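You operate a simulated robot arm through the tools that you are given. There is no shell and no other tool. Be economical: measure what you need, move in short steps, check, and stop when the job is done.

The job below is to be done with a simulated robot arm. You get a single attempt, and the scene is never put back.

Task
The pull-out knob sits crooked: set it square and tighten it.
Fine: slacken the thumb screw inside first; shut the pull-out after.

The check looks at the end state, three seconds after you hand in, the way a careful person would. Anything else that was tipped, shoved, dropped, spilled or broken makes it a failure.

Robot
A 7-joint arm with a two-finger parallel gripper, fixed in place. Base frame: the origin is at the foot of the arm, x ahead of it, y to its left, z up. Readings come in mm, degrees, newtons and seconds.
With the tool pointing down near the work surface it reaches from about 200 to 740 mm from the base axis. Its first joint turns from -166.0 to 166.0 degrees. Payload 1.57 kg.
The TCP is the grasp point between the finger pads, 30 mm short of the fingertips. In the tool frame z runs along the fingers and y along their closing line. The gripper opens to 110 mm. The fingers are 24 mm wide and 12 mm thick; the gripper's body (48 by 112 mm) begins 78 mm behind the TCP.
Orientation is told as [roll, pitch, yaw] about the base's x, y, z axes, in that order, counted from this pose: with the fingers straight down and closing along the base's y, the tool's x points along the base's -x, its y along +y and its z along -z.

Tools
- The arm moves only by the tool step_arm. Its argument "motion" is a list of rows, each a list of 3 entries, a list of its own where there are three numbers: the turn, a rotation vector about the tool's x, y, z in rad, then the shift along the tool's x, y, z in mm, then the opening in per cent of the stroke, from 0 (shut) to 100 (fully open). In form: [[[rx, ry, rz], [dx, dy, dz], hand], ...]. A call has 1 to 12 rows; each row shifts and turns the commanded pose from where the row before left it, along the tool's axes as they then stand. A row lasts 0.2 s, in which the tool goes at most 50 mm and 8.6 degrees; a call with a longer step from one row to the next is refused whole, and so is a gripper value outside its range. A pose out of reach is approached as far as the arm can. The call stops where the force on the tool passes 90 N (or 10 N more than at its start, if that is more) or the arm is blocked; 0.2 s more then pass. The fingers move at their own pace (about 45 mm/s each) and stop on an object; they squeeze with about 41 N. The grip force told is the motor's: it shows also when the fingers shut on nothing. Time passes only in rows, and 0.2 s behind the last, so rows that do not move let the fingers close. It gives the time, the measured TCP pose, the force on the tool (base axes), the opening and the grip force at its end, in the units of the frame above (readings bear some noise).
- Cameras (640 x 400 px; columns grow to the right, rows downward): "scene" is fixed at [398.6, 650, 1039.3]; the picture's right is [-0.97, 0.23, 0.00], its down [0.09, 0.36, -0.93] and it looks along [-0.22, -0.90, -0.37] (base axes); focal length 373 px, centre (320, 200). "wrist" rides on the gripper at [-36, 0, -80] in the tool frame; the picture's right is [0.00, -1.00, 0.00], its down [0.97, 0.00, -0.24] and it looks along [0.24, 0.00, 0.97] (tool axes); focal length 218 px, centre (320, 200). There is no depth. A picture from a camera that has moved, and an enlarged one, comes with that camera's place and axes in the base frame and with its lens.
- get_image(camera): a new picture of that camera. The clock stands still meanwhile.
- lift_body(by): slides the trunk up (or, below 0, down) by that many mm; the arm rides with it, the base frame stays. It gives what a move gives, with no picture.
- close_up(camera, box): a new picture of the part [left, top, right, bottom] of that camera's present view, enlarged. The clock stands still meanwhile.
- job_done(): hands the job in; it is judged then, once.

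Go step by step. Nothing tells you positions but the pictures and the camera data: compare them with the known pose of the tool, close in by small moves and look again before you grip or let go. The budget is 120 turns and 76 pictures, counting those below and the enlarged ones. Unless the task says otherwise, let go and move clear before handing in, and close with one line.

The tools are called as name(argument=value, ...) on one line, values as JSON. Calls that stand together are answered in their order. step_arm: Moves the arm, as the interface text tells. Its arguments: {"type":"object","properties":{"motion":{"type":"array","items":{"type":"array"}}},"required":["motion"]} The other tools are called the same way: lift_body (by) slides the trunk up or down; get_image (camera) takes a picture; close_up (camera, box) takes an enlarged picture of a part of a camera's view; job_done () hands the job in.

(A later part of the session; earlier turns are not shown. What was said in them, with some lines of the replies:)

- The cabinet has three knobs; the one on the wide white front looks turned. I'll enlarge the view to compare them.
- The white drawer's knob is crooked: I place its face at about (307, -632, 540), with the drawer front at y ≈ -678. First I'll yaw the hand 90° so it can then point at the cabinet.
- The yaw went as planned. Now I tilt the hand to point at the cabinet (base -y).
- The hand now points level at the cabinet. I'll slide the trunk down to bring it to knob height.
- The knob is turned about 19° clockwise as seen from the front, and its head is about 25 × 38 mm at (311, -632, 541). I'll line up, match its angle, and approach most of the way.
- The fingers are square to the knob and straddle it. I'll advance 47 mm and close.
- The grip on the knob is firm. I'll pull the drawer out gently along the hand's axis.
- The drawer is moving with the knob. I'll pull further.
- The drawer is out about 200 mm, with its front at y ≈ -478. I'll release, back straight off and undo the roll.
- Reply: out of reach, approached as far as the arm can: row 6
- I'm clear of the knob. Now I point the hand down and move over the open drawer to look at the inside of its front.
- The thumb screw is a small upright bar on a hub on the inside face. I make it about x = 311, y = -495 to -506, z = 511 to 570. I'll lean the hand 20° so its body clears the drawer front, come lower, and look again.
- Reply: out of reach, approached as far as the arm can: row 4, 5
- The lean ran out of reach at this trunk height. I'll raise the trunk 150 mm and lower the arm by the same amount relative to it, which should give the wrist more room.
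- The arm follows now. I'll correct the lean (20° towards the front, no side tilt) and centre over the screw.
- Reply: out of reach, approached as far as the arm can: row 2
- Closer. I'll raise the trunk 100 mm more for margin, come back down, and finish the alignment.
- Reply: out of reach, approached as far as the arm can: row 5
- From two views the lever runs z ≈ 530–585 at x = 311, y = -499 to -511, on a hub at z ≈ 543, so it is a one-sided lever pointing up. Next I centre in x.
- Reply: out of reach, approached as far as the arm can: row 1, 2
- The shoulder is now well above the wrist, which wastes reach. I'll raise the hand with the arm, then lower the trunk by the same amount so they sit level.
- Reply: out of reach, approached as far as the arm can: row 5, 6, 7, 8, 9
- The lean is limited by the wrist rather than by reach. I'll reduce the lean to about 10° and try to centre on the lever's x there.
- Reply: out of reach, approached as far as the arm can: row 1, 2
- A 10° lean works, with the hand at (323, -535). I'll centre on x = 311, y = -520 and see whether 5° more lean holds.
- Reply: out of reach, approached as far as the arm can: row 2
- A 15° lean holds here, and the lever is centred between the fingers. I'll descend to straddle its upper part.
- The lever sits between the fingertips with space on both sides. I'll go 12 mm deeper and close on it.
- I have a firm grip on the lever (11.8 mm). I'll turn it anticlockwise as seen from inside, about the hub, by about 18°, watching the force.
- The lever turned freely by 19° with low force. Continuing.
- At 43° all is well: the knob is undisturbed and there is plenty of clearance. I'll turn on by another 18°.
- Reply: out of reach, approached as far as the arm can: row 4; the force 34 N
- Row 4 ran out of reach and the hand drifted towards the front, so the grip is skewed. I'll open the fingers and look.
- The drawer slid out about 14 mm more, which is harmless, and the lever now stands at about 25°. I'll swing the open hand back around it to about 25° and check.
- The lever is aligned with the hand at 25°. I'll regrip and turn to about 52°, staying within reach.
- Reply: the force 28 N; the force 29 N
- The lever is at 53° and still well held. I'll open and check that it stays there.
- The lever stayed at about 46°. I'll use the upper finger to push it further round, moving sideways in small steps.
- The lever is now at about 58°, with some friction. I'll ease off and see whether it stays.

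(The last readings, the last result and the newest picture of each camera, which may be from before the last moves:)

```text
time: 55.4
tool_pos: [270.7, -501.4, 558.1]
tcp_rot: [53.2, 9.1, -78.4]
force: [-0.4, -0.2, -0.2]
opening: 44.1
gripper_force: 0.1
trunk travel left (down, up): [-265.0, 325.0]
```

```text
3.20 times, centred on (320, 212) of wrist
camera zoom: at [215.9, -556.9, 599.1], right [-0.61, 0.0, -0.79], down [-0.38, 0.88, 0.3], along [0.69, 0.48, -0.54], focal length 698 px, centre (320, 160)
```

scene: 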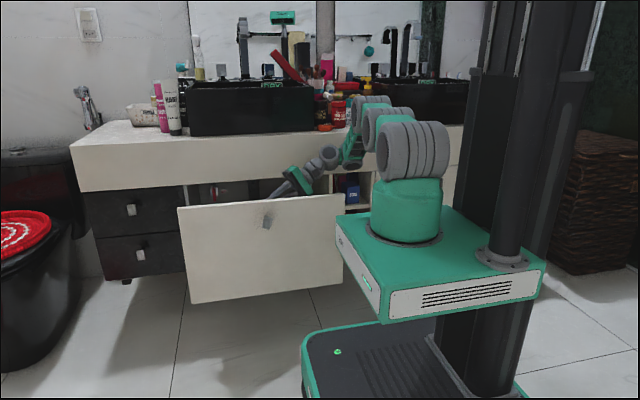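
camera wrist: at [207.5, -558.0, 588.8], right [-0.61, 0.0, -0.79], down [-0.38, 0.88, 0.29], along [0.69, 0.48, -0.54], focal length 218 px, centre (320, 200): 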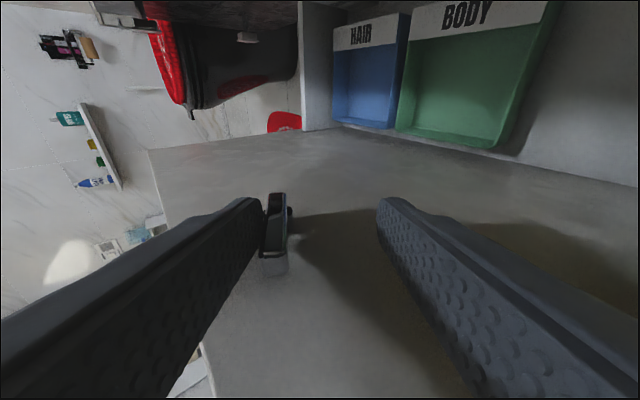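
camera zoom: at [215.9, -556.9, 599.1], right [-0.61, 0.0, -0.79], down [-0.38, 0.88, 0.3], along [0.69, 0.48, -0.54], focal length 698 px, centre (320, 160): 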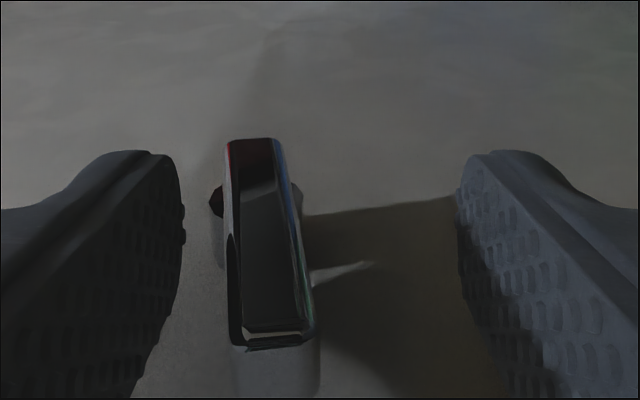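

It stays at 59°. I'll push once more the same way.

step_arm(motion=[[[0, 0, 0], [0, -6, 0], 40], [[0, 0, 0], [0, -6, 0], 40], [[0, 0, 0], [0, -6, 0], 40], [[0, 0, 0], [0, -6, 0], 40], [[0, 0, 0], [0, -6, 0], 40], [[0, 0, 0], [0, -5, 0], 40], [[0, 0, 0], [0, 0, 0], 40]])

step_arm(motion=[[[0, 0, 0], [0, 6, 0], 40], [[0, 0, 0], [0, 6, 0], 40], [[0, 0, 0], [0, 6, 0], 40], [[0, 0, 0], [0, 0, 0], 40]])

close_up(camera="wrist", box=[220, 150, 420, 275])

```text
time: 57.0
tool_pos: [250.5, -503.1, 532.9]
tcp_rot: [53.4, 8.7, -78.1]
force: [44.1, 0.1, 36.0]
opening: 92.3
gripper_force: 27.3
trunk travel left (down, up): [-265.0, 325.0]
```

```text
time: 58.0
tool_pos: [258.7, -501.5, 544.5]
tcp_rot: [53.1, 9.0, -78.3]
force: [7.1, 1.7, 23.6]
opening: 64.5
gripper_force: 11.5
trunk travel left (down, up): [-265.0, 325.0]
```

```text
3.20 times, centred on (320, 212) of wrist
camera zoom: at [204.8, -557.5, 586.7], right [-0.61, 0.0, -0.79], down [-0.38, 0.88, 0.29], along [0.69, 0.48, -0.54], focal length 698 px, centre (320, 160)
```

zoom: 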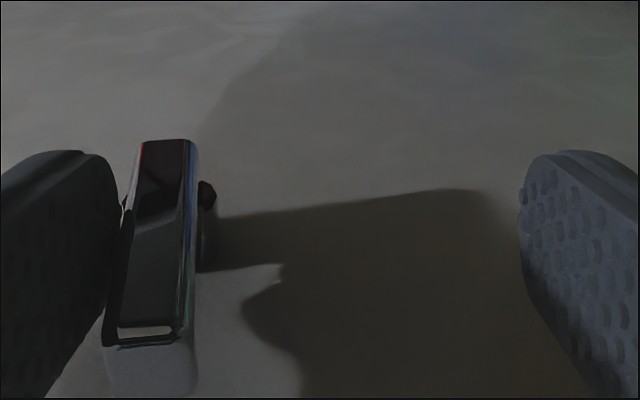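

The lever stops at 60° even under firm pressure, so it's at its end stop and fully slackened. I'll centre on it, retract along the hand's axis, and rise.

step_arm(motion=[[[0, 0, 0], [0, 6, 0], 45], [[0, 0, 0], [0, 6, 0], 50], [[0, 0, 0], [0, 5, 0], 50], [[0, 0, 0], [0, 0, -15], 50], [[0, 0, 0], [0, 0, -15], 50], [[0, 0, 0], [0, 0, -15], 50], [[0, 0, 0], [0, 12, -8], 50], [[0, 0, 0], [0, 12, -8], 50], [[0, 0, 0], [0, 12, -8], 50], [[0, 0, 0], [0, 0, 0], 50]])

get_image(camera="wrist")

get_image(camera="scene")

```text
time: 60.2
tool_pos: [240.9, -514.4, 625.5]
tcp_rot: [53.1, 9.1, -78.4]
force: [-0.5, -0.2, 0.3]
opening: 55.1
gripper_force: 0.0
out of reach, approached as far as the arm can: row 9
trunk travel left (down, up): [-265.0, 325.0]
```

```text
36 pictures are left
camera wrist: at [187.3, -570.0, 666.1], right [-0.61, 0.0, -0.79], down [-0.38, 0.88, 0.3], along [0.69, 0.48, -0.54], focal length 218 px, centre (320, 200)
```

wrist: 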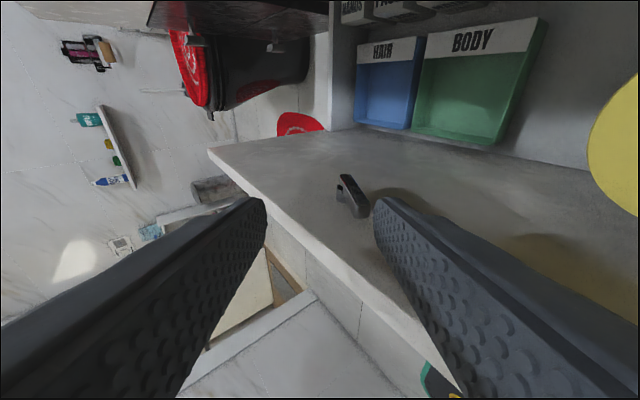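

```text
35 pictures are left
```

scene: 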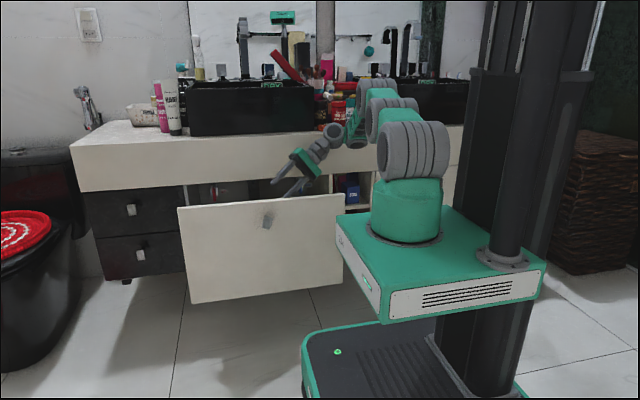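

The hand is clear of the lever. I'll raise the trunk and return the hand upright.

lift_body(by=130)

step_arm(motion=[[[0.0828, 0, 0.0222], [0, 2, 0], 60], [[0.0828, 0, 0.0222], [0, 2, 0], 60], [[0.0828, 0, 0.0222], [0, 2, 0], 60], [[0.0828, 0, 0.0222], [0, 2, 0], 60], [[0.0828, 0, 0.0222], [0, 2, 0], 60], [[0.0828, 0, 0.0222], [0, 2, 0], 60], [[0.0828, 0, 0.0222], [0, 2, 0], 60], [[0.0828, 0, 0.0222], [0, 2, 0], 60], [[0.0828, 0, 0.0222], [0, 2, 0], 60], [[0.0828, 0, 0.0222], [0, 2, 0], 60], [[0.0828, 0, 0.0222], [0, 2, 0], 60]])

```text
time: 61.7
tool_pos: [240.7, -514.0, 753.7]
tcp_rot: [53.1, 9.1, -78.4]
force: [0.8, -0.5, -0.1]
opening: 55.3
gripper_force: 0.0
trunk travel left (down, up): [-395.0, 195.0]
```

```text
time: 64.1
tool_pos: [260.5, -515.2, 763.9]
tcp_rot: [-2.0, 15.0, -90.8]
force: [-0.9, -0.6, 0.5]
opening: 66.1
gripper_force: 0.1
trunk travel left (down, up): [-395.0, 195.0]
```

Upright again. I'll move back towards the base and take out the lean, then tilt to horizontal.

step_arm(motion=[[[-0.007, -0.0524, 0], [22, 4, 0], 60], [[-0.007, -0.0524, 0], [22, 4, 0], 60], [[-0.007, -0.0524, 0], [22, 4, 0], 60], [[-0.007, -0.0524, 0], [22, 4, 0], 60], [[-0.007, -0.0524, 0], [22, 4, 0], 60], [[0, -0.1428, 0], [0, 5, 0], 60], [[0, -0.1428, 0], [0, 5, 0], 60], [[0, -0.1428, 0], [0, 5, 0], 60], [[0, -0.1428, 0], [0, 5, 0], 60]])

step_arm(motion=[[[0, -0.1428, 0], [0, 2, 0], 60], [[0, -0.1428, 0], [0, 2, 0], 60], [[0, -0.1428, 0], [0, 2, 0], 60], [[0, -0.1428, 0], [0, 2, 0], 60], [[0, -0.1428, 0], [0, 2, 0], 60], [[0, -0.1428, 0], [0, 2, 0], 60], [[0, -0.1428, 0], [0, 0, 0], 60], [[0, 0, 0], [0, 0, 0], 60]])

```text
time: 66.1
tool_pos: [302.0, -406.2, 781.4]
tcp_rot: [0.1, -32.9, -90.7]
force: [0.2, 1.3, -0.7]
opening: 66.1
gripper_force: 0.1
trunk travel left (down, up): [-395.0, 195.0]
```

```text
time: 67.9
tool_pos: [304.6, -412.2, 797.0]
tcp_rot: [21.2, -89.6, -111.6]
force: [0.5, -0.5, -0.2]
opening: 65.8
gripper_force: 0.1
out of reach, approached as far as the arm can: row 7
trunk travel left (down, up): [-395.0, 195.0]
```

The hand is level at (305, -412, 797). I'll lower the trunk to just above the knob and look.

lift_body(by=-180)

get_image(camera="wrist")

```text
time: 69.9
tool_pos: [304.1, -411.4, 615.4]
tcp_rot: [14.2, -89.5, -104.5]
force: [0.5, -0.7, -0.2]
opening: 66.1
gripper_force: 0.0
trunk travel left (down, up): [-215.0, 375.0]
```

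```text
34 pictures are left
camera wrist: at [304.9, -332.0, 652.8], right [-1.0, 0.01, 0.0], down [0.0, 0.25, -0.97], along [-0.01, -0.97, -0.25], focal length 218 px, centre (320, 200)
```

wrist: 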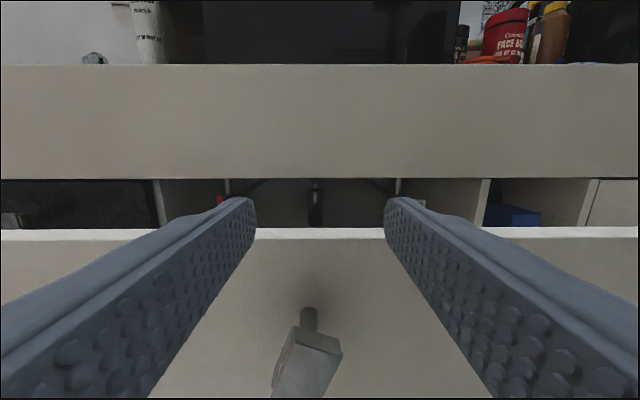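

The knob is directly below, between the fingers. I'll go straight down to straddle it, then roll 19° to match.

step_arm(motion=[[[0, 0, 0], [19, 3, 0], 60], [[0, 0, 0], [19, 2, 0], 60], [[0, 0, 0], [18, 2, 0], 60], [[0, 0, 0], [18, 0, 0], 60], [[0, 0, 0.109], [0, 0, 0], 60], [[0, 0, 0.109], [0, 0, 0], 60], [[0, 0, 0.109], [0, 0, 0], 60], [[0, 0, 0], [0, 0, 0], 60]])

get_image(camera="wrist")

```text
time: 71.7
tool_pos: [306.9, -419.8, 556.4]
tcp_rot: [87.1, -71.0, -177.7]
force: [0.3, 0.2, -0.3]
opening: 65.9
gripper_force: 0.1
out of reach, approached as far as the arm can: row 2, 3, 4
trunk travel left (down, up): [-215.0, 375.0]
```

```text
33 pictures are left
camera wrist: at [295.4, -339.9, 591.2], right [-0.95, 0.01, -0.32], down [0.32, 0.25, -0.91], along [0.07, -0.97, -0.24], focal length 218 px, centre (320, 200)
```

wrist: 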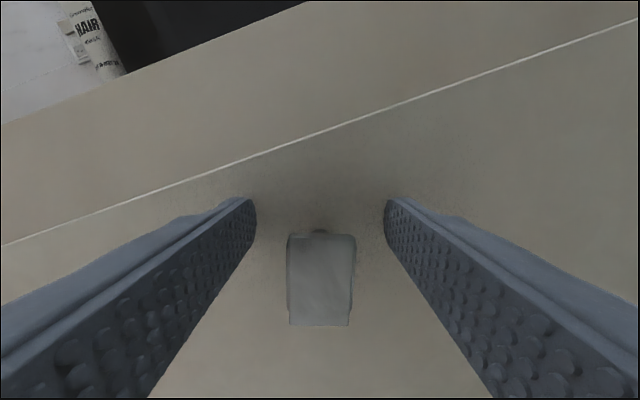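

The arm stopped 15 mm high at its inner limit, so the trunk covers the rest. Then I'll look again before gripping.

lift_body(by=-15)

get_image(camera="wrist")

```text
time: 72.4
tool_pos: [306.7, -420.1, 540.2]
tcp_rot: [87.0, -71.1, -177.8]
force: [0.4, 0.1, 1.0]
opening: 66.3
gripper_force: 0.0
trunk travel left (down, up): [-200.0, 390.0]
```

```text
32 pictures are left
camera wrist: at [295.5, -340.0, 576.2], right [-0.95, 0.01, -0.32], down [0.32, 0.25, -0.91], along [0.07, -0.97, -0.24], focal length 218 px, centre (320, 200)
```

wrist: 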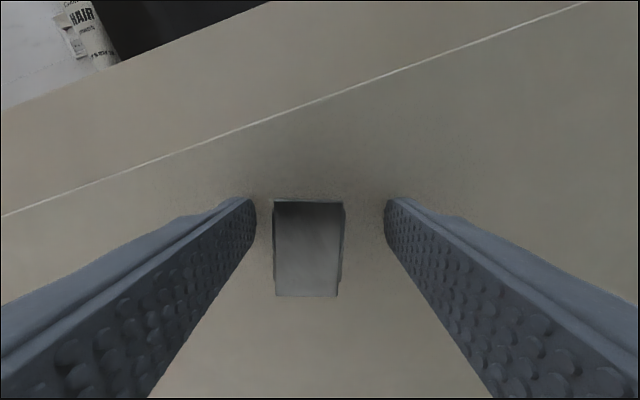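

Centred within 4 mm. I'll nudge over and close on the knob.

step_arm(motion=[[[0, 0, 0], [0, 4, 0], 60], [[0, 0, 0], [0, 0, 0], 40], [[0, 0, 0], [0, 0, 0], 15], [[0, 0, 0], [0, 0, 0], 15], [[0, 0, 0], [0, 0, 0], 15], [[0, 0, 0], [0, 0, 0], 15]])

```text
time: 73.8
tool_pos: [310.0, -420.6, 542.9]
tcp_rot: [87.1, -71.0, -177.7]
force: [0.0, -1.2, 0.5]
opening: 28.0
gripper_force: 38.5
trunk travel left (down, up): [-200.0, 390.0]
```

The knob is gripped. I'll start turning it anticlockwise by 6° and check that it is free.

step_arm(motion=[[[0, 0, -0.053], [0, 0, 0], 15], [[0, 0, -0.053], [0, 0, 0], 15]])

get_image(camera="wrist")

```text
time: 74.4
tool_pos: [311.8, -419.8, 541.4]
tcp_rot: [85.9, -77.3, -176.3]
force: [4.8, 2.0, 0.1]
opening: 27.8
gripper_force: 38.4
trunk travel left (down, up): [-200.0, 390.0]
```

```text
31 pictures are left
camera wrist: at [303.6, -340.2, 578.9], right [-0.98, 0.01, -0.22], down [0.22, 0.25, -0.94], along [0.05, -0.97, -0.25], focal length 218 px, centre (320, 200)
```

wrist: 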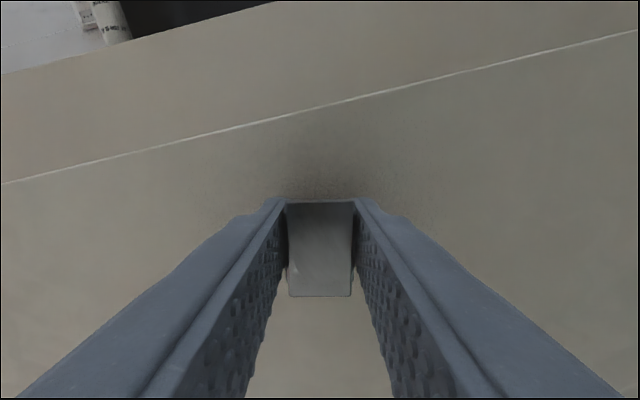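

The knob turns freely with the hand. I'll turn the remaining 12.7° until the hand is exactly upright.

step_arm(motion=[[[0, 0, -0.055], [0, 0, 0], 15], [[0, 0, -0.055], [0, 0, 0], 15], [[0, 0, -0.055], [0, 0, 0], 15], [[0, 0, -0.0567], [0, 0, 0], 15], [[0, 0, 0], [0, 0, 0], 15]])

get_image(camera="wrist")

```text
time: 75.6
tool_pos: [311.8, -418.9, 542.7]
tcp_rot: [7.0, -89.1, -97.4]
force: [13.8, -1.2, 3.4]
opening: 27.9
gripper_force: 38.5
trunk travel left (down, up): [-200.0, 390.0]
```

```text
30 pictures are left
camera wrist: at [312.1, -340.2, 579.9], right [-1.0, 0.01, 0.0], down [0.0, 0.26, -0.97], along [0.0, -0.97, -0.26], focal length 218 px, centre (320, 200)
```

wrist: 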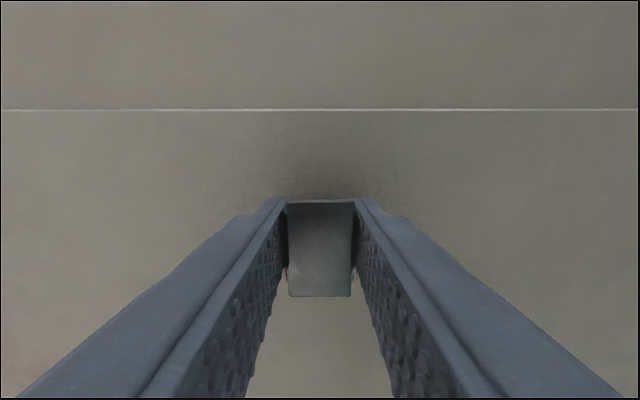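

The hand is level with the drawer edge. I'll release and check the knob's angle.

step_arm(motion=[[[0, 0, 0], [0, 0, 0], 30], [[0, 0, 0], [0, 0, 0], 60], [[0, 0, 0], [0, 0, 0], 60], [[0, 0, 0], [0, 0, 0], 60]])

close_up(camera="wrist", box=[240, 180, 400, 310])

```text
time: 76.6
tool_pos: [310.8, -419.9, 541.6]
tcp_rot: [6.2, -89.0, -96.6]
force: [-0.1, 0.4, -0.2]
opening: 66.2
gripper_force: 0.1
trunk travel left (down, up): [-200.0, 390.0]
```

```text
3.08 times, centred on (320, 245) of wrist
camera zoom: at [310.7, -340.5, 579.6], right [-1.0, 0.01, 0.0], down [0.0, 0.26, -0.97], along [-0.01, -0.97, -0.26], focal length 672 px, centre (320, 62)
```

zoom: 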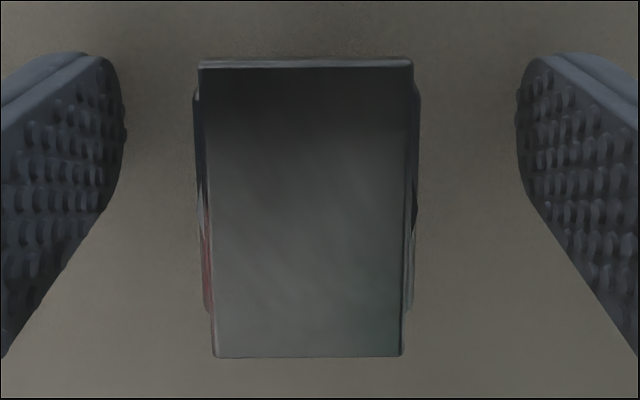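

The knob is square to within half a degree. I'll rise straight up and go back over the drawer for the lever.

lift_body(by=245)

step_arm(motion=[[[0, 0.1428, 0], [0, 0, 0], 60], [[0, 0.1428, 0], [0, 0, 0], 60], [[0, 0.1428, 0], [0, 0, 0], 60], [[0, 0.1428, 0], [0, 0, 0], 60], [[0, 0.1428, 0], [0, 0, 0], 60], [[0, 0.1428, 0], [0, 0, 0], 60], [[0, 0.1428, 0], [0, 0, 0], 60], [[0, 0.1428, 0], [0, 0, 0], 60], [[0, 0.1428, 0], [0, 0, 0], 60], [[0, 0.1428, 0], [0, 0, 0], 60], [[0, 0.1428, 0], [0, 0, 0], 60], [[0, 0, 0], [0, 0, 0], 60]])

step_arm(motion=[[[0, 0, 0], [-24, 0, 0], 60], [[0, 0, 0], [-24, 0, 0], 60], [[0, 0, 0], [-24, 0, 0], 60], [[0, 0, 0], [-24, 0, 0], 60], [[0, 0, 0], [-24, 0, 0], 60], [[0, 0, 0], [0, 0, 0], 60]])

```text
time: 79.1
tool_pos: [309.7, -418.7, 786.7]
tcp_rot: [5.9, -88.9, -96.3]
force: [-0.6, -0.3, -0.4]
opening: 65.9
gripper_force: 0.0
trunk travel left (down, up): [-445.0, 145.0]
```

```text
time: 81.7
tool_pos: [310.9, -419.7, 786.5]
tcp_rot: [0.2, 1.0, -90.4]
force: [-0.6, 1.4, 0.5]
opening: 65.8
gripper_force: 0.2
trunk travel left (down, up): [-445.0, 145.0]
```

```text
time: 83.1
tool_pos: [309.7, -540.1, 786.0]
tcp_rot: [0.1, 0.9, -90.4]
force: [0.6, -0.3, -0.1]
opening: 65.7
gripper_force: 0.1
trunk travel left (down, up): [-445.0, 145.0]
```

Next I reproduce the earlier reachable pose: trunk lower, 15° lean, hand at (260, -515, 636).

lift_body(by=-150)

step_arm(motion=[[[0, 0, 0], [0, -16, 0], 50], [[0, 0, 0], [0, -17, 0], 50], [[0, 0, 0], [0, -17, 0], 50], [[0, 0.082, 0], [8, 0, 0], 50], [[0, 0.082, 0], [8, 0, 0], 50], [[0, 0.082, 0], [8, 0, 0], 50], [[0, 0, 0], [0, 0, 0], 50]])

```text
time: 84.9
tool_pos: [309.8, -540.4, 635.8]
tcp_rot: [0.1, 0.9, -90.4]
force: [0.1, 0.5, 0.1]
opening: 65.9
gripper_force: 0.2
trunk travel left (down, up): [-295.0, 295.0]
```

```text
time: 86.5
tool_pos: [257.8, -514.5, 636.9]
tcp_rot: [0.1, 15.2, -90.4]
force: [0.5, 0.7, 0.2]
opening: 54.9
gripper_force: 0.2
trunk travel left (down, up): [-295.0, 295.0]
```

Good. Now I tilt the hand 54° sideways to line up with the lever.

step_arm(motion=[[[-0.0828, 0, -0.0222], [0, -1.5, 0], 50], [[-0.0828, 0, -0.0222], [0, -1.5, 0], 50], [[-0.0828, 0, -0.0222], [0, -1.5, 0], 50], [[-0.0828, 0, -0.0222], [0, -1.5, 0], 50], [[-0.0828, 0, -0.0222], [0, -1.5, 0], 50], [[-0.0828, 0, -0.0222], [0, -1.5, 0], 50], [[-0.0828, 0, -0.0222], [0, -1.5, 0], 50], [[-0.0828, 0, -0.0222], [0, -1.5, 0], 50], [[-0.0828, 0, -0.0222], [0, -1.5, 0], 50], [[-0.0828, 0, -0.0222], [0, -1.5, 0], 50], [[-0.0828, 0, -0.0222], [0, -1.5, 0], 50], [[0, 0, 0], [0, 0, 0], 50]])

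get_image(camera="wrist")

```text
time: 89.1
tool_pos: [246.2, -514.3, 630.8]
tcp_rot: [55.0, 8.7, -78.3]
force: [0.6, 0.6, 0.1]
opening: 55.0
gripper_force: 0.0
trunk travel left (down, up): [-295.0, 295.0]
```

```text
28 pictures are left
camera wrist: at [190.3, -569.5, 671.3], right [-0.59, 0.01, -0.81], down [-0.38, 0.88, 0.28], along [0.71, 0.48, -0.51], focal length 218 px, centre (320, 200)
```

wrist: 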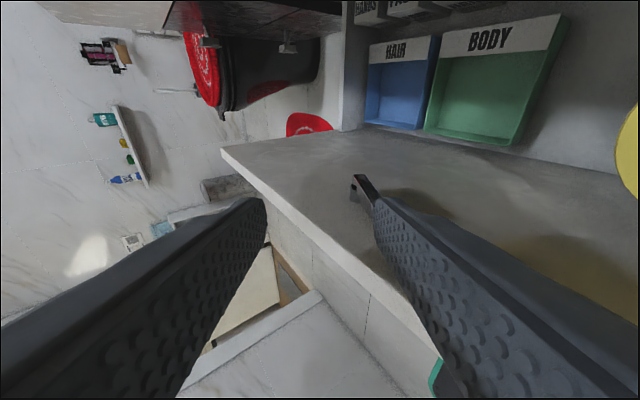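

I'll shift sideways behind the lever tip first, then look before advancing.

step_arm(motion=[[[0, 0, 0], [0, -12.5, 0], 50], [[0, 0, 0], [0, -12.5, 0], 50], [[0, 0, 0], [0, -12.4, 0], 50], [[0, 0, 0], [0, 0, 0], 50]])

get_image(camera="wrist")

```text
time: 90.1
tool_pos: [224.7, -511.3, 601.2]
tcp_rot: [55.1, 8.7, -78.2]
force: [0.8, -0.7, 0.8]
opening: 55.1
gripper_force: 0.2
out of reach, approached as far as the arm can: row 3
trunk travel left (down, up): [-295.0, 295.0]
```

```text
27 pictures are left
camera wrist: at [168.7, -566.3, 640.8], right [-0.59, 0.0, -0.81], down [-0.38, 0.88, 0.28], along [0.71, 0.48, -0.51], focal length 218 px, centre (320, 200)
```

wrist: 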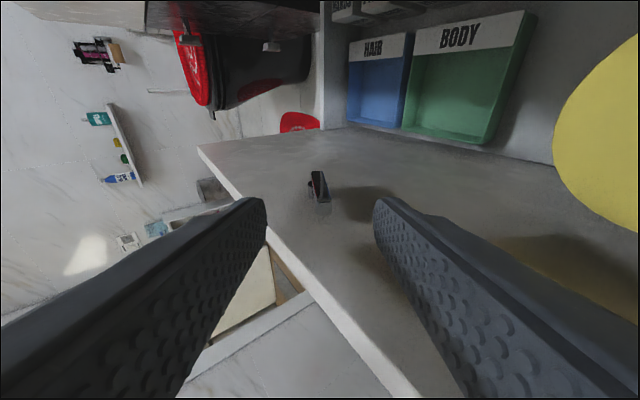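

The lever is centred between the fingers and in line with them. Advancing.

step_arm(motion=[[[0, 0, 0], [-1.8, 0, 15], 45], [[0, 0, 0], [-1.8, 0, 15], 40], [[0, 0, 0], [-1.8, 0, 15], 40], [[0, 0, 0], [-1, 0, 9], 40], [[0, 0, 0], [0, 0, 0], 40]])

get_image(camera="wrist")

```text
time: 91.3
tool_pos: [267.2, -505.2, 568.6]
tcp_rot: [55.0, 8.8, -78.1]
force: [0.3, -0.8, 0.4]
opening: 43.9
gripper_force: 0.0
trunk travel left (down, up): [-295.0, 295.0]
```

```text
26 pictures are left
camera wrist: at [212.2, -559.5, 609.1], right [-0.59, 0.0, -0.81], down [-0.38, 0.88, 0.28], along [0.71, 0.48, -0.51], focal length 218 px, centre (320, 200)
```

wrist: 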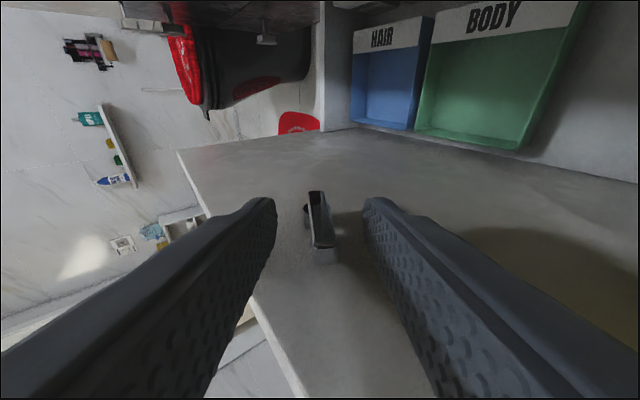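

The lever lies between the fingers. I'll go 5 mm deeper, grip, and start turning it back clockwise.

step_arm(motion=[[[0, 0, 0], [-0.5, 0, 5], 30], [[0, 0, 0], [0, 0, 0], 15], [[0, 0, 0], [0, 0, 0], 3], [[0, 0, 0], [0, 0, 0], 3], [[0, 0, 0], [0, 0, 0], 3], [[0.0773, 0, 0.0207], [0, 3.65, 0.15], 3], [[0.0773, 0, 0.0207], [0, 3.65, 0.15], 3], [[0.0773, 0, 0.0207], [0, 3.65, 0.15], 3]])

get_image(camera="wrist")

```text
time: 93.1
tool_pos: [280.1, -503.2, 576.1]
tcp_rot: [41.4, 11.2, -80.5]
force: [15.1, -0.6, 15.8]
opening: 11.5
gripper_force: 29.4
trunk travel left (down, up): [-295.0, 295.0]
```

```text
25 pictures are left
camera wrist: at [236.2, -557.9, 628.3], right [-0.76, 0.0, -0.65], down [-0.31, 0.88, 0.37], along [0.57, 0.48, -0.67], focal length 218 px, centre (320, 200)
```

wrist: 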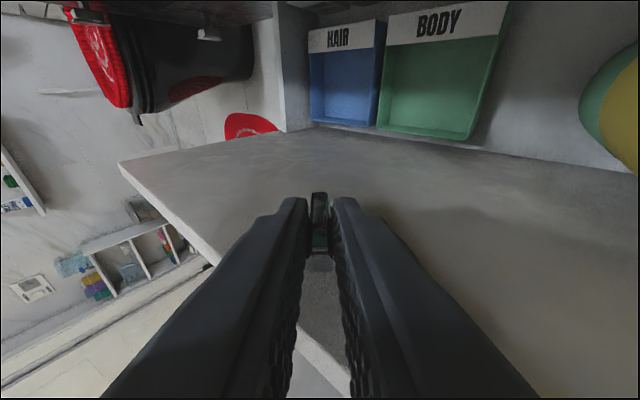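

The lever follows, now at about 42°. I'll continue clockwise towards upright.

step_arm(motion=[[[0.0773, 0, 0.0207], [0, 3.65, 0.15], 3], [[0.0773, 0, 0.0207], [0, 3.65, 0.15], 3], [[0.0773, 0, 0.0207], [0, 3.65, 0.15], 3], [[0.0773, 0, 0.0207], [0, 3.65, 0.15], 3], [[0.0773, 0, 0.0207], [0, 3.65, 0.15], 3], [[0.0773, 0, 0.0207], [0, 3.65, 0.15], 3]])

step_arm(motion=[[[0.0773, 0, 0.0207], [0, 3.65, 0.15], 3], [[0.0773, 0, 0.0207], [0, 3.65, 0.15], 3], [[0.0773, 0, 0.0207], [0, 3.65, 0.15], 3]])

get_image(camera="wrist")

close_up(camera="scene", box=[180, 140, 340, 240])

```text
time: 94.5
tool_pos: [300.1, -502.5, 587.1]
tcp_rot: [13.3, 14.4, -86.7]
force: [26.7, 0.6, 20.1]
opening: 11.7
gripper_force: 29.0
trunk travel left (down, up): [-295.0, 295.0]
```

```text
time: 95.3
tool_pos: [312.3, -503.4, 587.0]
tcp_rot: [-0.9, 14.8, -90.4]
force: [33.0, -1.2, 17.0]
opening: 12.4
gripper_force: 28.9
trunk travel left (down, up): [-295.0, 295.0]
```

```text
24 pictures are left
camera wrist: at [312.1, -557.9, 655.4], right [-1.0, 0.0, 0.01], down [0.01, 0.88, 0.48], along [-0.01, 0.48, -0.88], focal length 218 px, centre (320, 200)
```

wrist: 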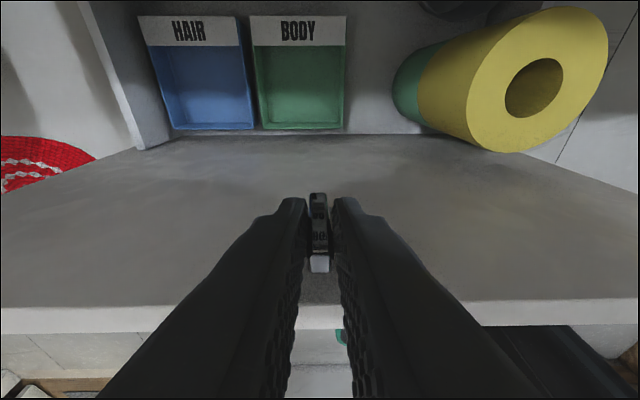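

```text
4.00 times, centred on (260, 190) of scene
camera zoom: at [398.6, 650.0, 1039.3], right [-0.97, 0.23, 0.0], down [0.09, 0.36, -0.93], along [-0.22, -0.9, -0.37], focal length 1491 px, centre (560, 240)
```

zoom: 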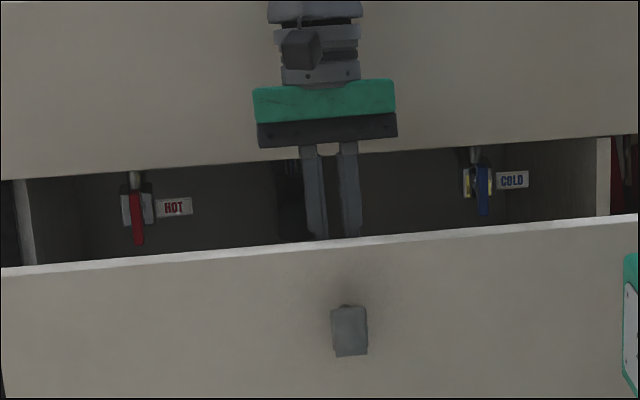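

The lever is upright and the knob is still square. I'll press a little past upright to seat it firmly, then release and check.

step_arm(motion=[[[0.0773, 0, 0.0207], [0, 3.5, 0.15], 3], [[0.0773, 0, 0.0207], [0, 3.5, 0.15], 3]])

step_arm(motion=[[[0, 0, 0], [0, 0, 0], 20], [[0, 0, 0], [0, 0, 0], 40], [[0, 0, 0], [0, 0, 0], 40]])

close_up(camera="wrist", box=[220, 150, 420, 275])

```text
time: 95.9
tool_pos: [314.0, -502.4, 585.6]
tcp_rot: [-10.6, 14.9, -93.2]
force: [14.0, -1.2, 20.4]
opening: 16.7
gripper_force: 32.0
trunk travel left (down, up): [-295.0, 295.0]
```

```text
time: 96.7
tool_pos: [315.3, -502.8, 584.9]
tcp_rot: [-10.4, 14.9, -93.2]
force: [0.0, -0.1, -0.2]
opening: 44.1
gripper_force: 0.3
trunk travel left (down, up): [-295.0, 295.0]
```

```text
3.20 times, centred on (320, 212) of wrist
camera zoom: at [327.2, -557.8, 651.5], right [-0.98, 0.01, 0.18], down [0.09, 0.87, 0.48], along [-0.15, 0.49, -0.86], focal length 698 px, centre (320, 160)
```

zoom: 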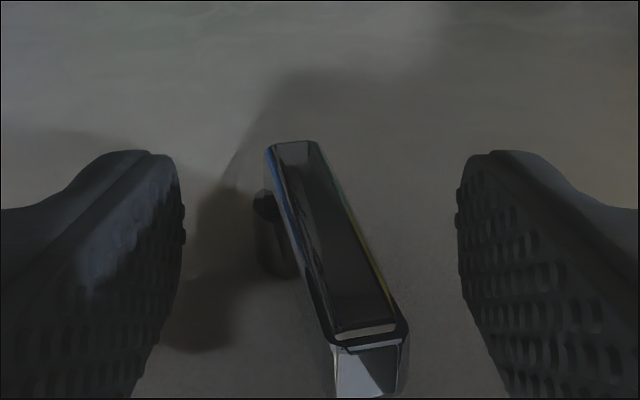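

The lever is within about 2° of its original upright position. I'll give it one firm sideways push with the finger to make sure it's at its stop.

step_arm(motion=[[[0, 0, 0], [0, 6, 0], 40], [[0, 0, 0], [0, 6, 0], 40], [[0, 0, 0], [0, 6, 0], 40], [[0, 0, 0], [0, 6, 0], 40], [[0, 0, 0], [0, 6, 0], 40], [[0, 0, 0], [0, 0, 0], 40]])

step_arm(motion=[[[0, 0, 0], [0, -7, 0], 40], [[0, 0, 0], [0, -7, 0], 40], [[0, 0, 0], [0, -8, 0], 40], [[0, 0, 0], [0, -7, 0], 40], [[0, 0, 0], [0, 0, 0], 40]])

close_up(camera="wrist", box=[220, 150, 420, 275])

```text
time: 98.1
tool_pos: [345.0, -502.8, 579.6]
tcp_rot: [-10.5, 15.1, -93.2]
force: [-36.0, -1.6, 7.6]
opening: 76.4
gripper_force: 18.1
trunk travel left (down, up): [-295.0, 295.0]
```

```text
time: 99.3
tool_pos: [316.7, -503.1, 584.2]
tcp_rot: [-10.5, 14.9, -93.1]
force: [-0.3, 0.3, -0.1]
opening: 43.9
gripper_force: 0.0
trunk travel left (down, up): [-295.0, 295.0]
```

```text
3.20 times, centred on (320, 212) of wrist
camera zoom: at [328.5, -559.0, 651.6], right [-0.98, 0.01, 0.18], down [0.09, 0.87, 0.48], along [-0.15, 0.48, -0.86], focal length 698 px, centre (320, 160)
```

zoom: 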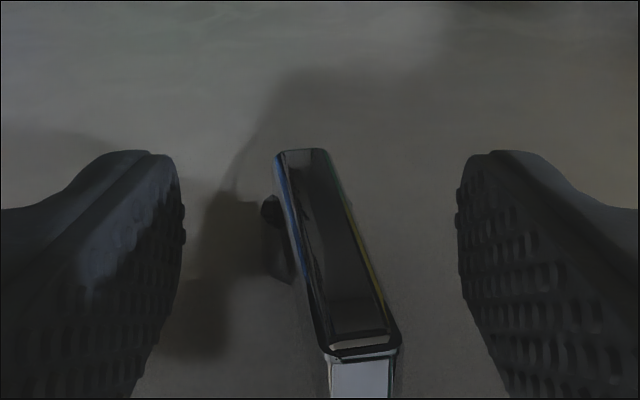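

The lever is seated at its stop. I'll withdraw upward and right the hand.

step_arm(motion=[[[0, 0, 0], [0, 0, -15], 45], [[0, 0, 0], [0, 0, -15], 50], [[0, 0, 0], [0, 0, -15], 50], [[0, 0, 0], [0, 0, -15], 50], [[0, 0, 0], [0, 0, 0], 50]])

lift_body(by=130)

step_arm(motion=[[[-0.058, -0.052, -0.016], [0, 0, 0], 40], [[-0.058, -0.052, -0.016], [0, 0, 0], 20], [[-0.058, -0.052, -0.016], [0, 0, 0], 0], [[0, -0.052, 0], [20, 0, 0], 0], [[0, -0.052, 0], [20, 0, 0], 0], [[0, 0, 0], [20, 0, 0], 0], [[0, 0, 0], [20, 0, 0], 0], [[0, 0, 0], [15, 0, 0], 0], [[0, 0, 0], [0, 0, 0], 0]])

```text
time: 100.5
tool_pos: [326.9, -518.3, 642.2]
tcp_rot: [-10.5, 14.7, -93.2]
force: [0.8, -0.9, -0.4]
opening: 54.9
gripper_force: 0.3
trunk travel left (down, up): [-295.0, 295.0]
```

```text
time: 102.0
tool_pos: [326.7, -518.9, 772.3]
tcp_rot: [-10.5, 14.8, -93.2]
force: [0.0, -0.4, -0.3]
opening: 55.0
gripper_force: 0.1
trunk travel left (down, up): [-425.0, 165.0]
```

```text
time: 104.0
tool_pos: [327.8, -422.2, 774.1]
tcp_rot: [0.0, 0.2, -89.5]
force: [0.2, -0.3, -0.4]
opening: 0.3
gripper_force: 21.6
trunk travel left (down, up): [-425.0, 165.0]
```

Fingers closed. I'll tilt to horizontal, so I can push the front beside the knob.

step_arm(motion=[[[0, -0.1428, 0], [0, 2, 0], 0], [[0, -0.1428, 0], [0, 2, 0], 0], [[0, -0.1428, 0], [0, 2, 0], 0], [[0, -0.1428, 0], [0, 2, 0], 0], [[0, -0.1428, 0], [0, 2, 0], 0], [[0, -0.1428, 0], [0, 2, 0], 0], [[0, -0.1428, 0], [0, 2, 0], 0], [[0, -0.1428, 0], [0, 2, 0], 0], [[0, -0.1428, 0], [0, 2, 0], 0], [[0, -0.1428, 0], [0, 2, 0], 0], [[0, -0.1428, 0], [0, 2, 0], 0], [[0, 0, 0], [0, 0, 0], 0]])

lift_body(by=-215)

get_image(camera="wrist")

```text
time: 106.6
tool_pos: [349.0, -424.4, 774.0]
tcp_rot: [5.6, -88.7, -95.1]
force: [0.5, 0.2, -0.4]
opening: 0.1
gripper_force: 21.5
trunk travel left (down, up): [-425.0, 165.0]
```

```text
time: 108.9
tool_pos: [349.7, -424.0, 559.4]
tcp_rot: [6.5, -88.6, -96.0]
force: [0.0, -0.1, 0.6]
opening: 0.0
gripper_force: 21.6
trunk travel left (down, up): [-210.0, 380.0]
```

```text
20 pictures are left
camera wrist: at [348.5, -345.4, 597.6], right [-1.0, -0.01, 0.0], down [0.0, 0.26, -0.96], along [0.01, -0.96, -0.26], focal length 218 px, centre (320, 200)
```

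wrist: 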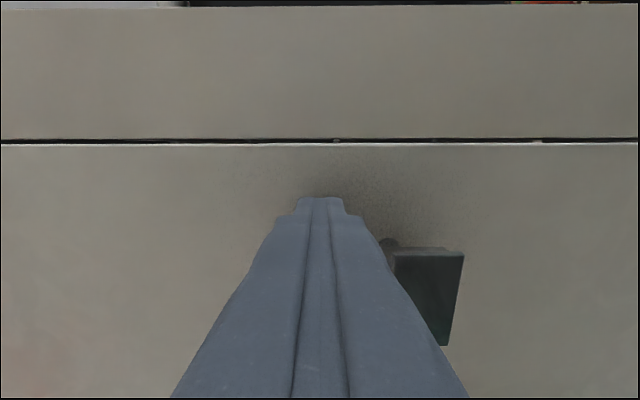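

The fingertips are just in front of the panel, left of the knob and clear of it. I'll push the drawer in steadily.

step_arm(motion=[[[0, 0, 0], [0, 0, 8], 0], [[0, 0, 0], [0, 0, 12], 0], [[0, 0, 0], [0, 0, 15], 0], [[0, 0, 0], [0, 0, 15], 0], [[0, 0, 0], [0, 0, 15], 0], [[0, 0, 0], [0, 0, 15], 0], [[0, 0, 0], [0, 0, 15], 0], [[0, 0, 0], [0, 0, 15], 0], [[0, 0, 0], [0, 0, 15], 0], [[0, 0, 0], [0, 0, 15], 0], [[0, 0, 0], [0, 0, 15], 0], [[0, 0, 0], [0, 0, 15], 0]])

get_image(camera="wrist")

get_image(camera="scene")

```text
time: 111.5
tool_pos: [351.5, -595.9, 555.8]
tcp_rot: [7.5, -88.6, -96.9]
force: [0.1, -0.8, -0.4]
opening: 0.1
gripper_force: 21.5
trunk travel left (down, up): [-210.0, 380.0]
```

```text
19 pictures are left
camera wrist: at [349.6, -516.2, 594.0], right [-1.0, -0.01, 0.0], down [0.0, 0.26, -0.96], along [0.01, -0.96, -0.26], focal length 218 px, centre (320, 200)
```

wrist: 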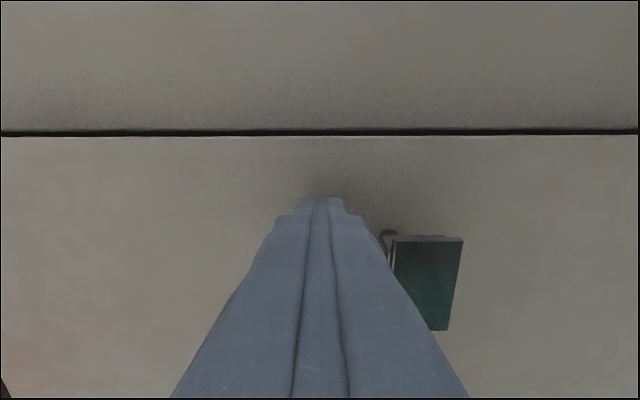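

```text
18 pictures are left
```

scene: 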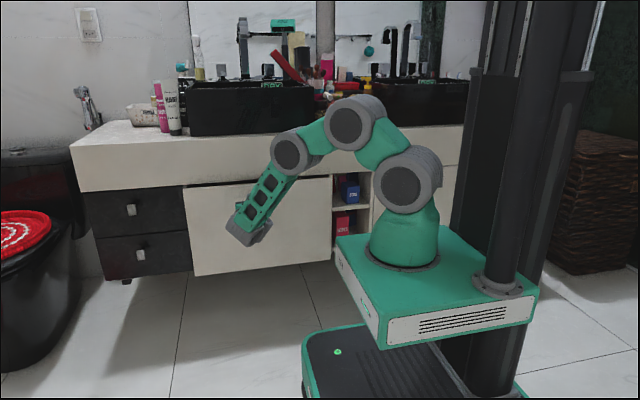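

The drawer is nearly home, about 50 mm to go. I'll push more slowly.

step_arm(motion=[[[0, 0, 0], [0, 0, 8], 0], [[0, 0, 0], [0, 0, 8], 0], [[0, 0, 0], [0, 0, 8], 0], [[0, 0, 0], [0, 0, 8], 0], [[0, 0, 0], [0, 0, 6], 0], [[0, 0, 0], [0, 0, 5], 0], [[0, 0, 0], [0, 0, 3], 0], [[0, 0, 0], [0, 0, 0], 0]])

get_image(camera="wrist")

```text
time: 113.3
tool_pos: [351.7, -639.6, 554.8]
tcp_rot: [6.8, -88.7, -96.3]
force: [-0.1, -0.2, -0.1]
opening: 0.0
gripper_force: 21.2
trunk travel left (down, up): [-210.0, 380.0]
```

```text
17 pictures are left
camera wrist: at [350.5, -561.2, 592.7], right [-1.0, -0.01, 0.0], down [0.0, 0.26, -0.96], along [0.01, -0.96, -0.26], focal length 218 px, centre (320, 200)
```

wrist: 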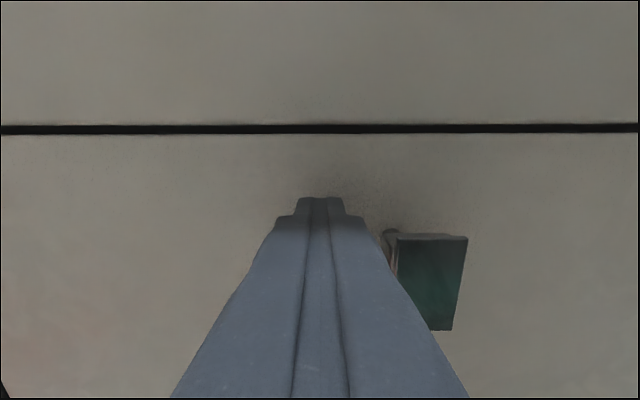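

No resistance yet. I'll press on in 3 mm steps until it meets its stop.

step_arm(motion=[[[0, 0, 0], [0, 0, 3], 0], [[0, 0, 0], [0, 0, 3], 0], [[0, 0, 0], [0, 0, 3], 0], [[0, 0, 0], [0, 0, 0], 0]])

get_image(camera="wrist")

```text
time: 114.3
tool_pos: [351.1, -643.6, 553.2]
tcp_rot: [-21.4, -88.7, -68.2]
force: [-0.6, 72.8, 20.7]
opening: 0.0
gripper_force: 21.4
trunk travel left (down, up): [-210.0, 380.0]
stopped in row 4: the force on the tool passed its limit (the readings are from after the stop); the commanded pose is now the measured one
```

```text
16 pictures are left
camera wrist: at [350.5, -564.9, 591.6], right [-1.0, -0.01, 0.01], down [-0.01, 0.26, -0.97], along [0.01, -0.97, -0.26], focal length 218 px, centre (320, 200)
```

wrist: 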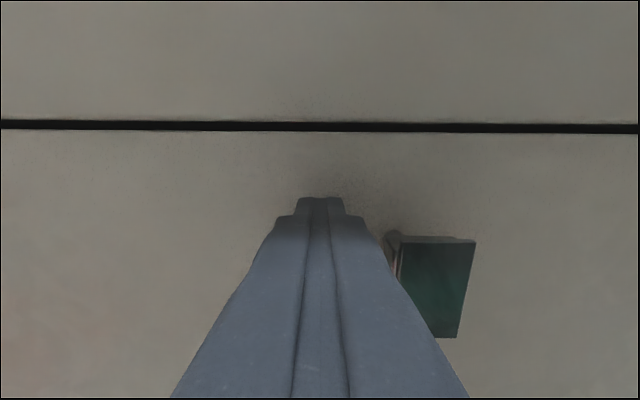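

The drawer is hard against its stop. I'll back straight off and check everything.

step_arm(motion=[[[0, 0, 0], [0, 0, -10], 0], [[0, 0, 0], [0, 0, -25], 0], [[0, 0, 0], [0, 0, -25], 0], [[0, 0, 0], [0, 0, -25], 0], [[0, 0, 0], [0, 0, -25], 0], [[0, 0, 0], [0, 0, -25], 0], [[0, 0, 0], [0, 0, -25], 20], [[0, 0, 0], [0, 0, -25], 20], [[0, 0, 0], [0, 0, 0], 20]])

get_image(camera="wrist")

close_up(camera="wrist", box=[310, 155, 390, 205])

get_image(camera="scene")

```text
time: 116.3
tool_pos: [346.4, -463.0, 554.8]
tcp_rot: [-9.0, -88.5, -80.9]
force: [0.0, 0.0, 0.8]
opening: 22.0
gripper_force: 0.1
trunk travel left (down, up): [-210.0, 380.0]
```

```text
15 pictures are left
camera wrist: at [346.8, -384.3, 594.0], right [-1.0, 0.0, 0.0], down [-0.01, 0.27, -0.96], along [0.0, -0.96, -0.27], focal length 218 px, centre (320, 200)
```

wrist: 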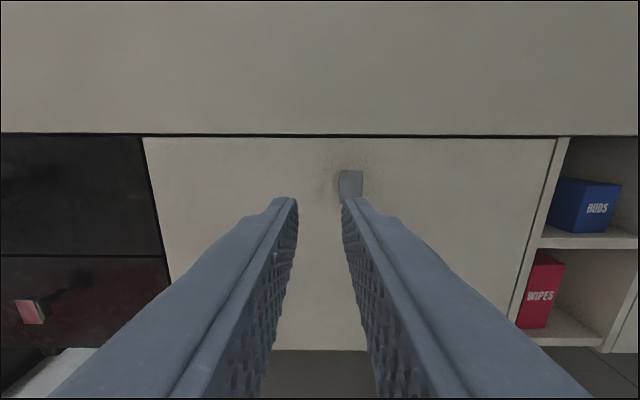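

```text
8.00 times, centred on (350, 180) of wrist
camera zoom: at [346.8, -384.3, 594.0], right [-1.0, 0.0, 0.0], down [-0.01, 0.27, -0.96], along [0.0, -0.96, -0.27], focal length 1746 px, centre (80, 360)
```

zoom: 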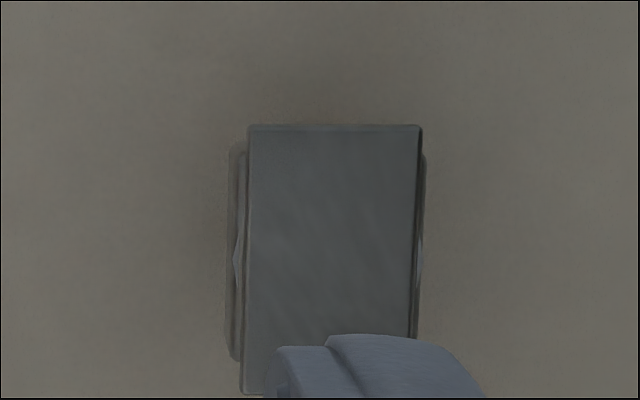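

```text
13 pictures are left
```

scene: 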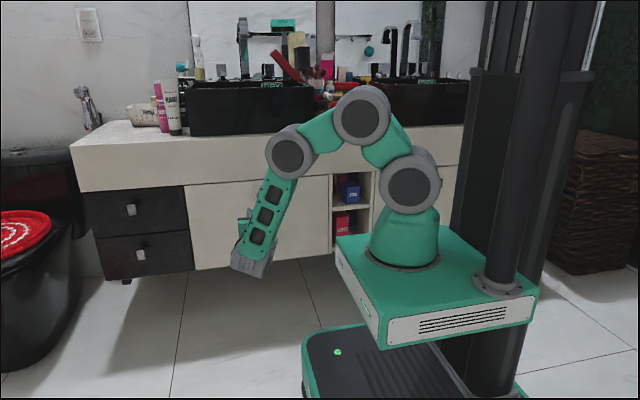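

The knob looks square, allowing for perspective. I'll compare the front's edges with the starting view to confirm it's fully shut.

close_up(camera="scene", box=[190, 160, 350, 260])

close_up(camera="wrist", box=[480, 120, 600, 195])

```text
4.00 times, centred on (270, 210) of scene
camera zoom: at [398.6, 650.0, 1039.3], right [-0.97, 0.23, 0.0], down [0.09, 0.36, -0.93], along [-0.22, -0.9, -0.37], focal length 1491 px, centre (520, 160)
```

zoom: 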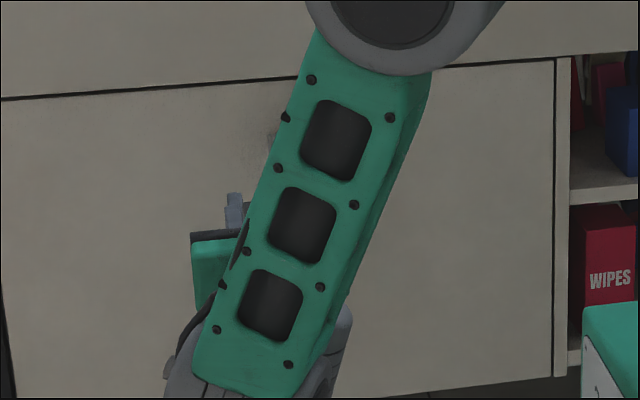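

```text
5.33 times, centred on (540, 158) of wrist
camera zoom: at [346.8, -384.3, 594.0], right [-1.0, 0.0, 0.0], down [-0.01, 0.27, -0.96], along [0.0, -0.96, -0.27], focal length 1164 px, centre (-853, 427)
```

zoom: 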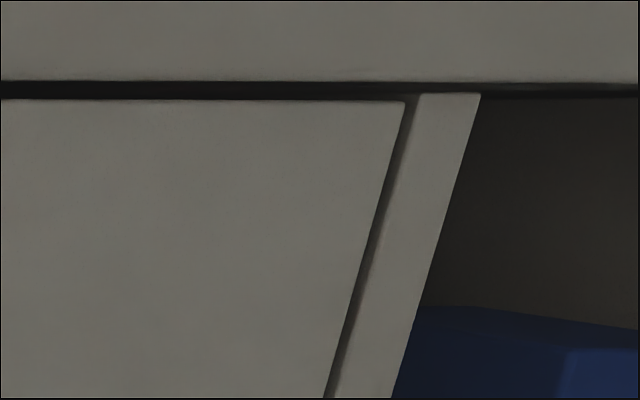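

The drawer edges match the starting view, the knob is square, the screw is tightened, and the hand is well clear, so I'm handing in.

job_done()

```text
The job is handed in.
```

The knob is set square (it was about 19° off), its thumb screw is tight against its stop again, and the pull-out is shut.
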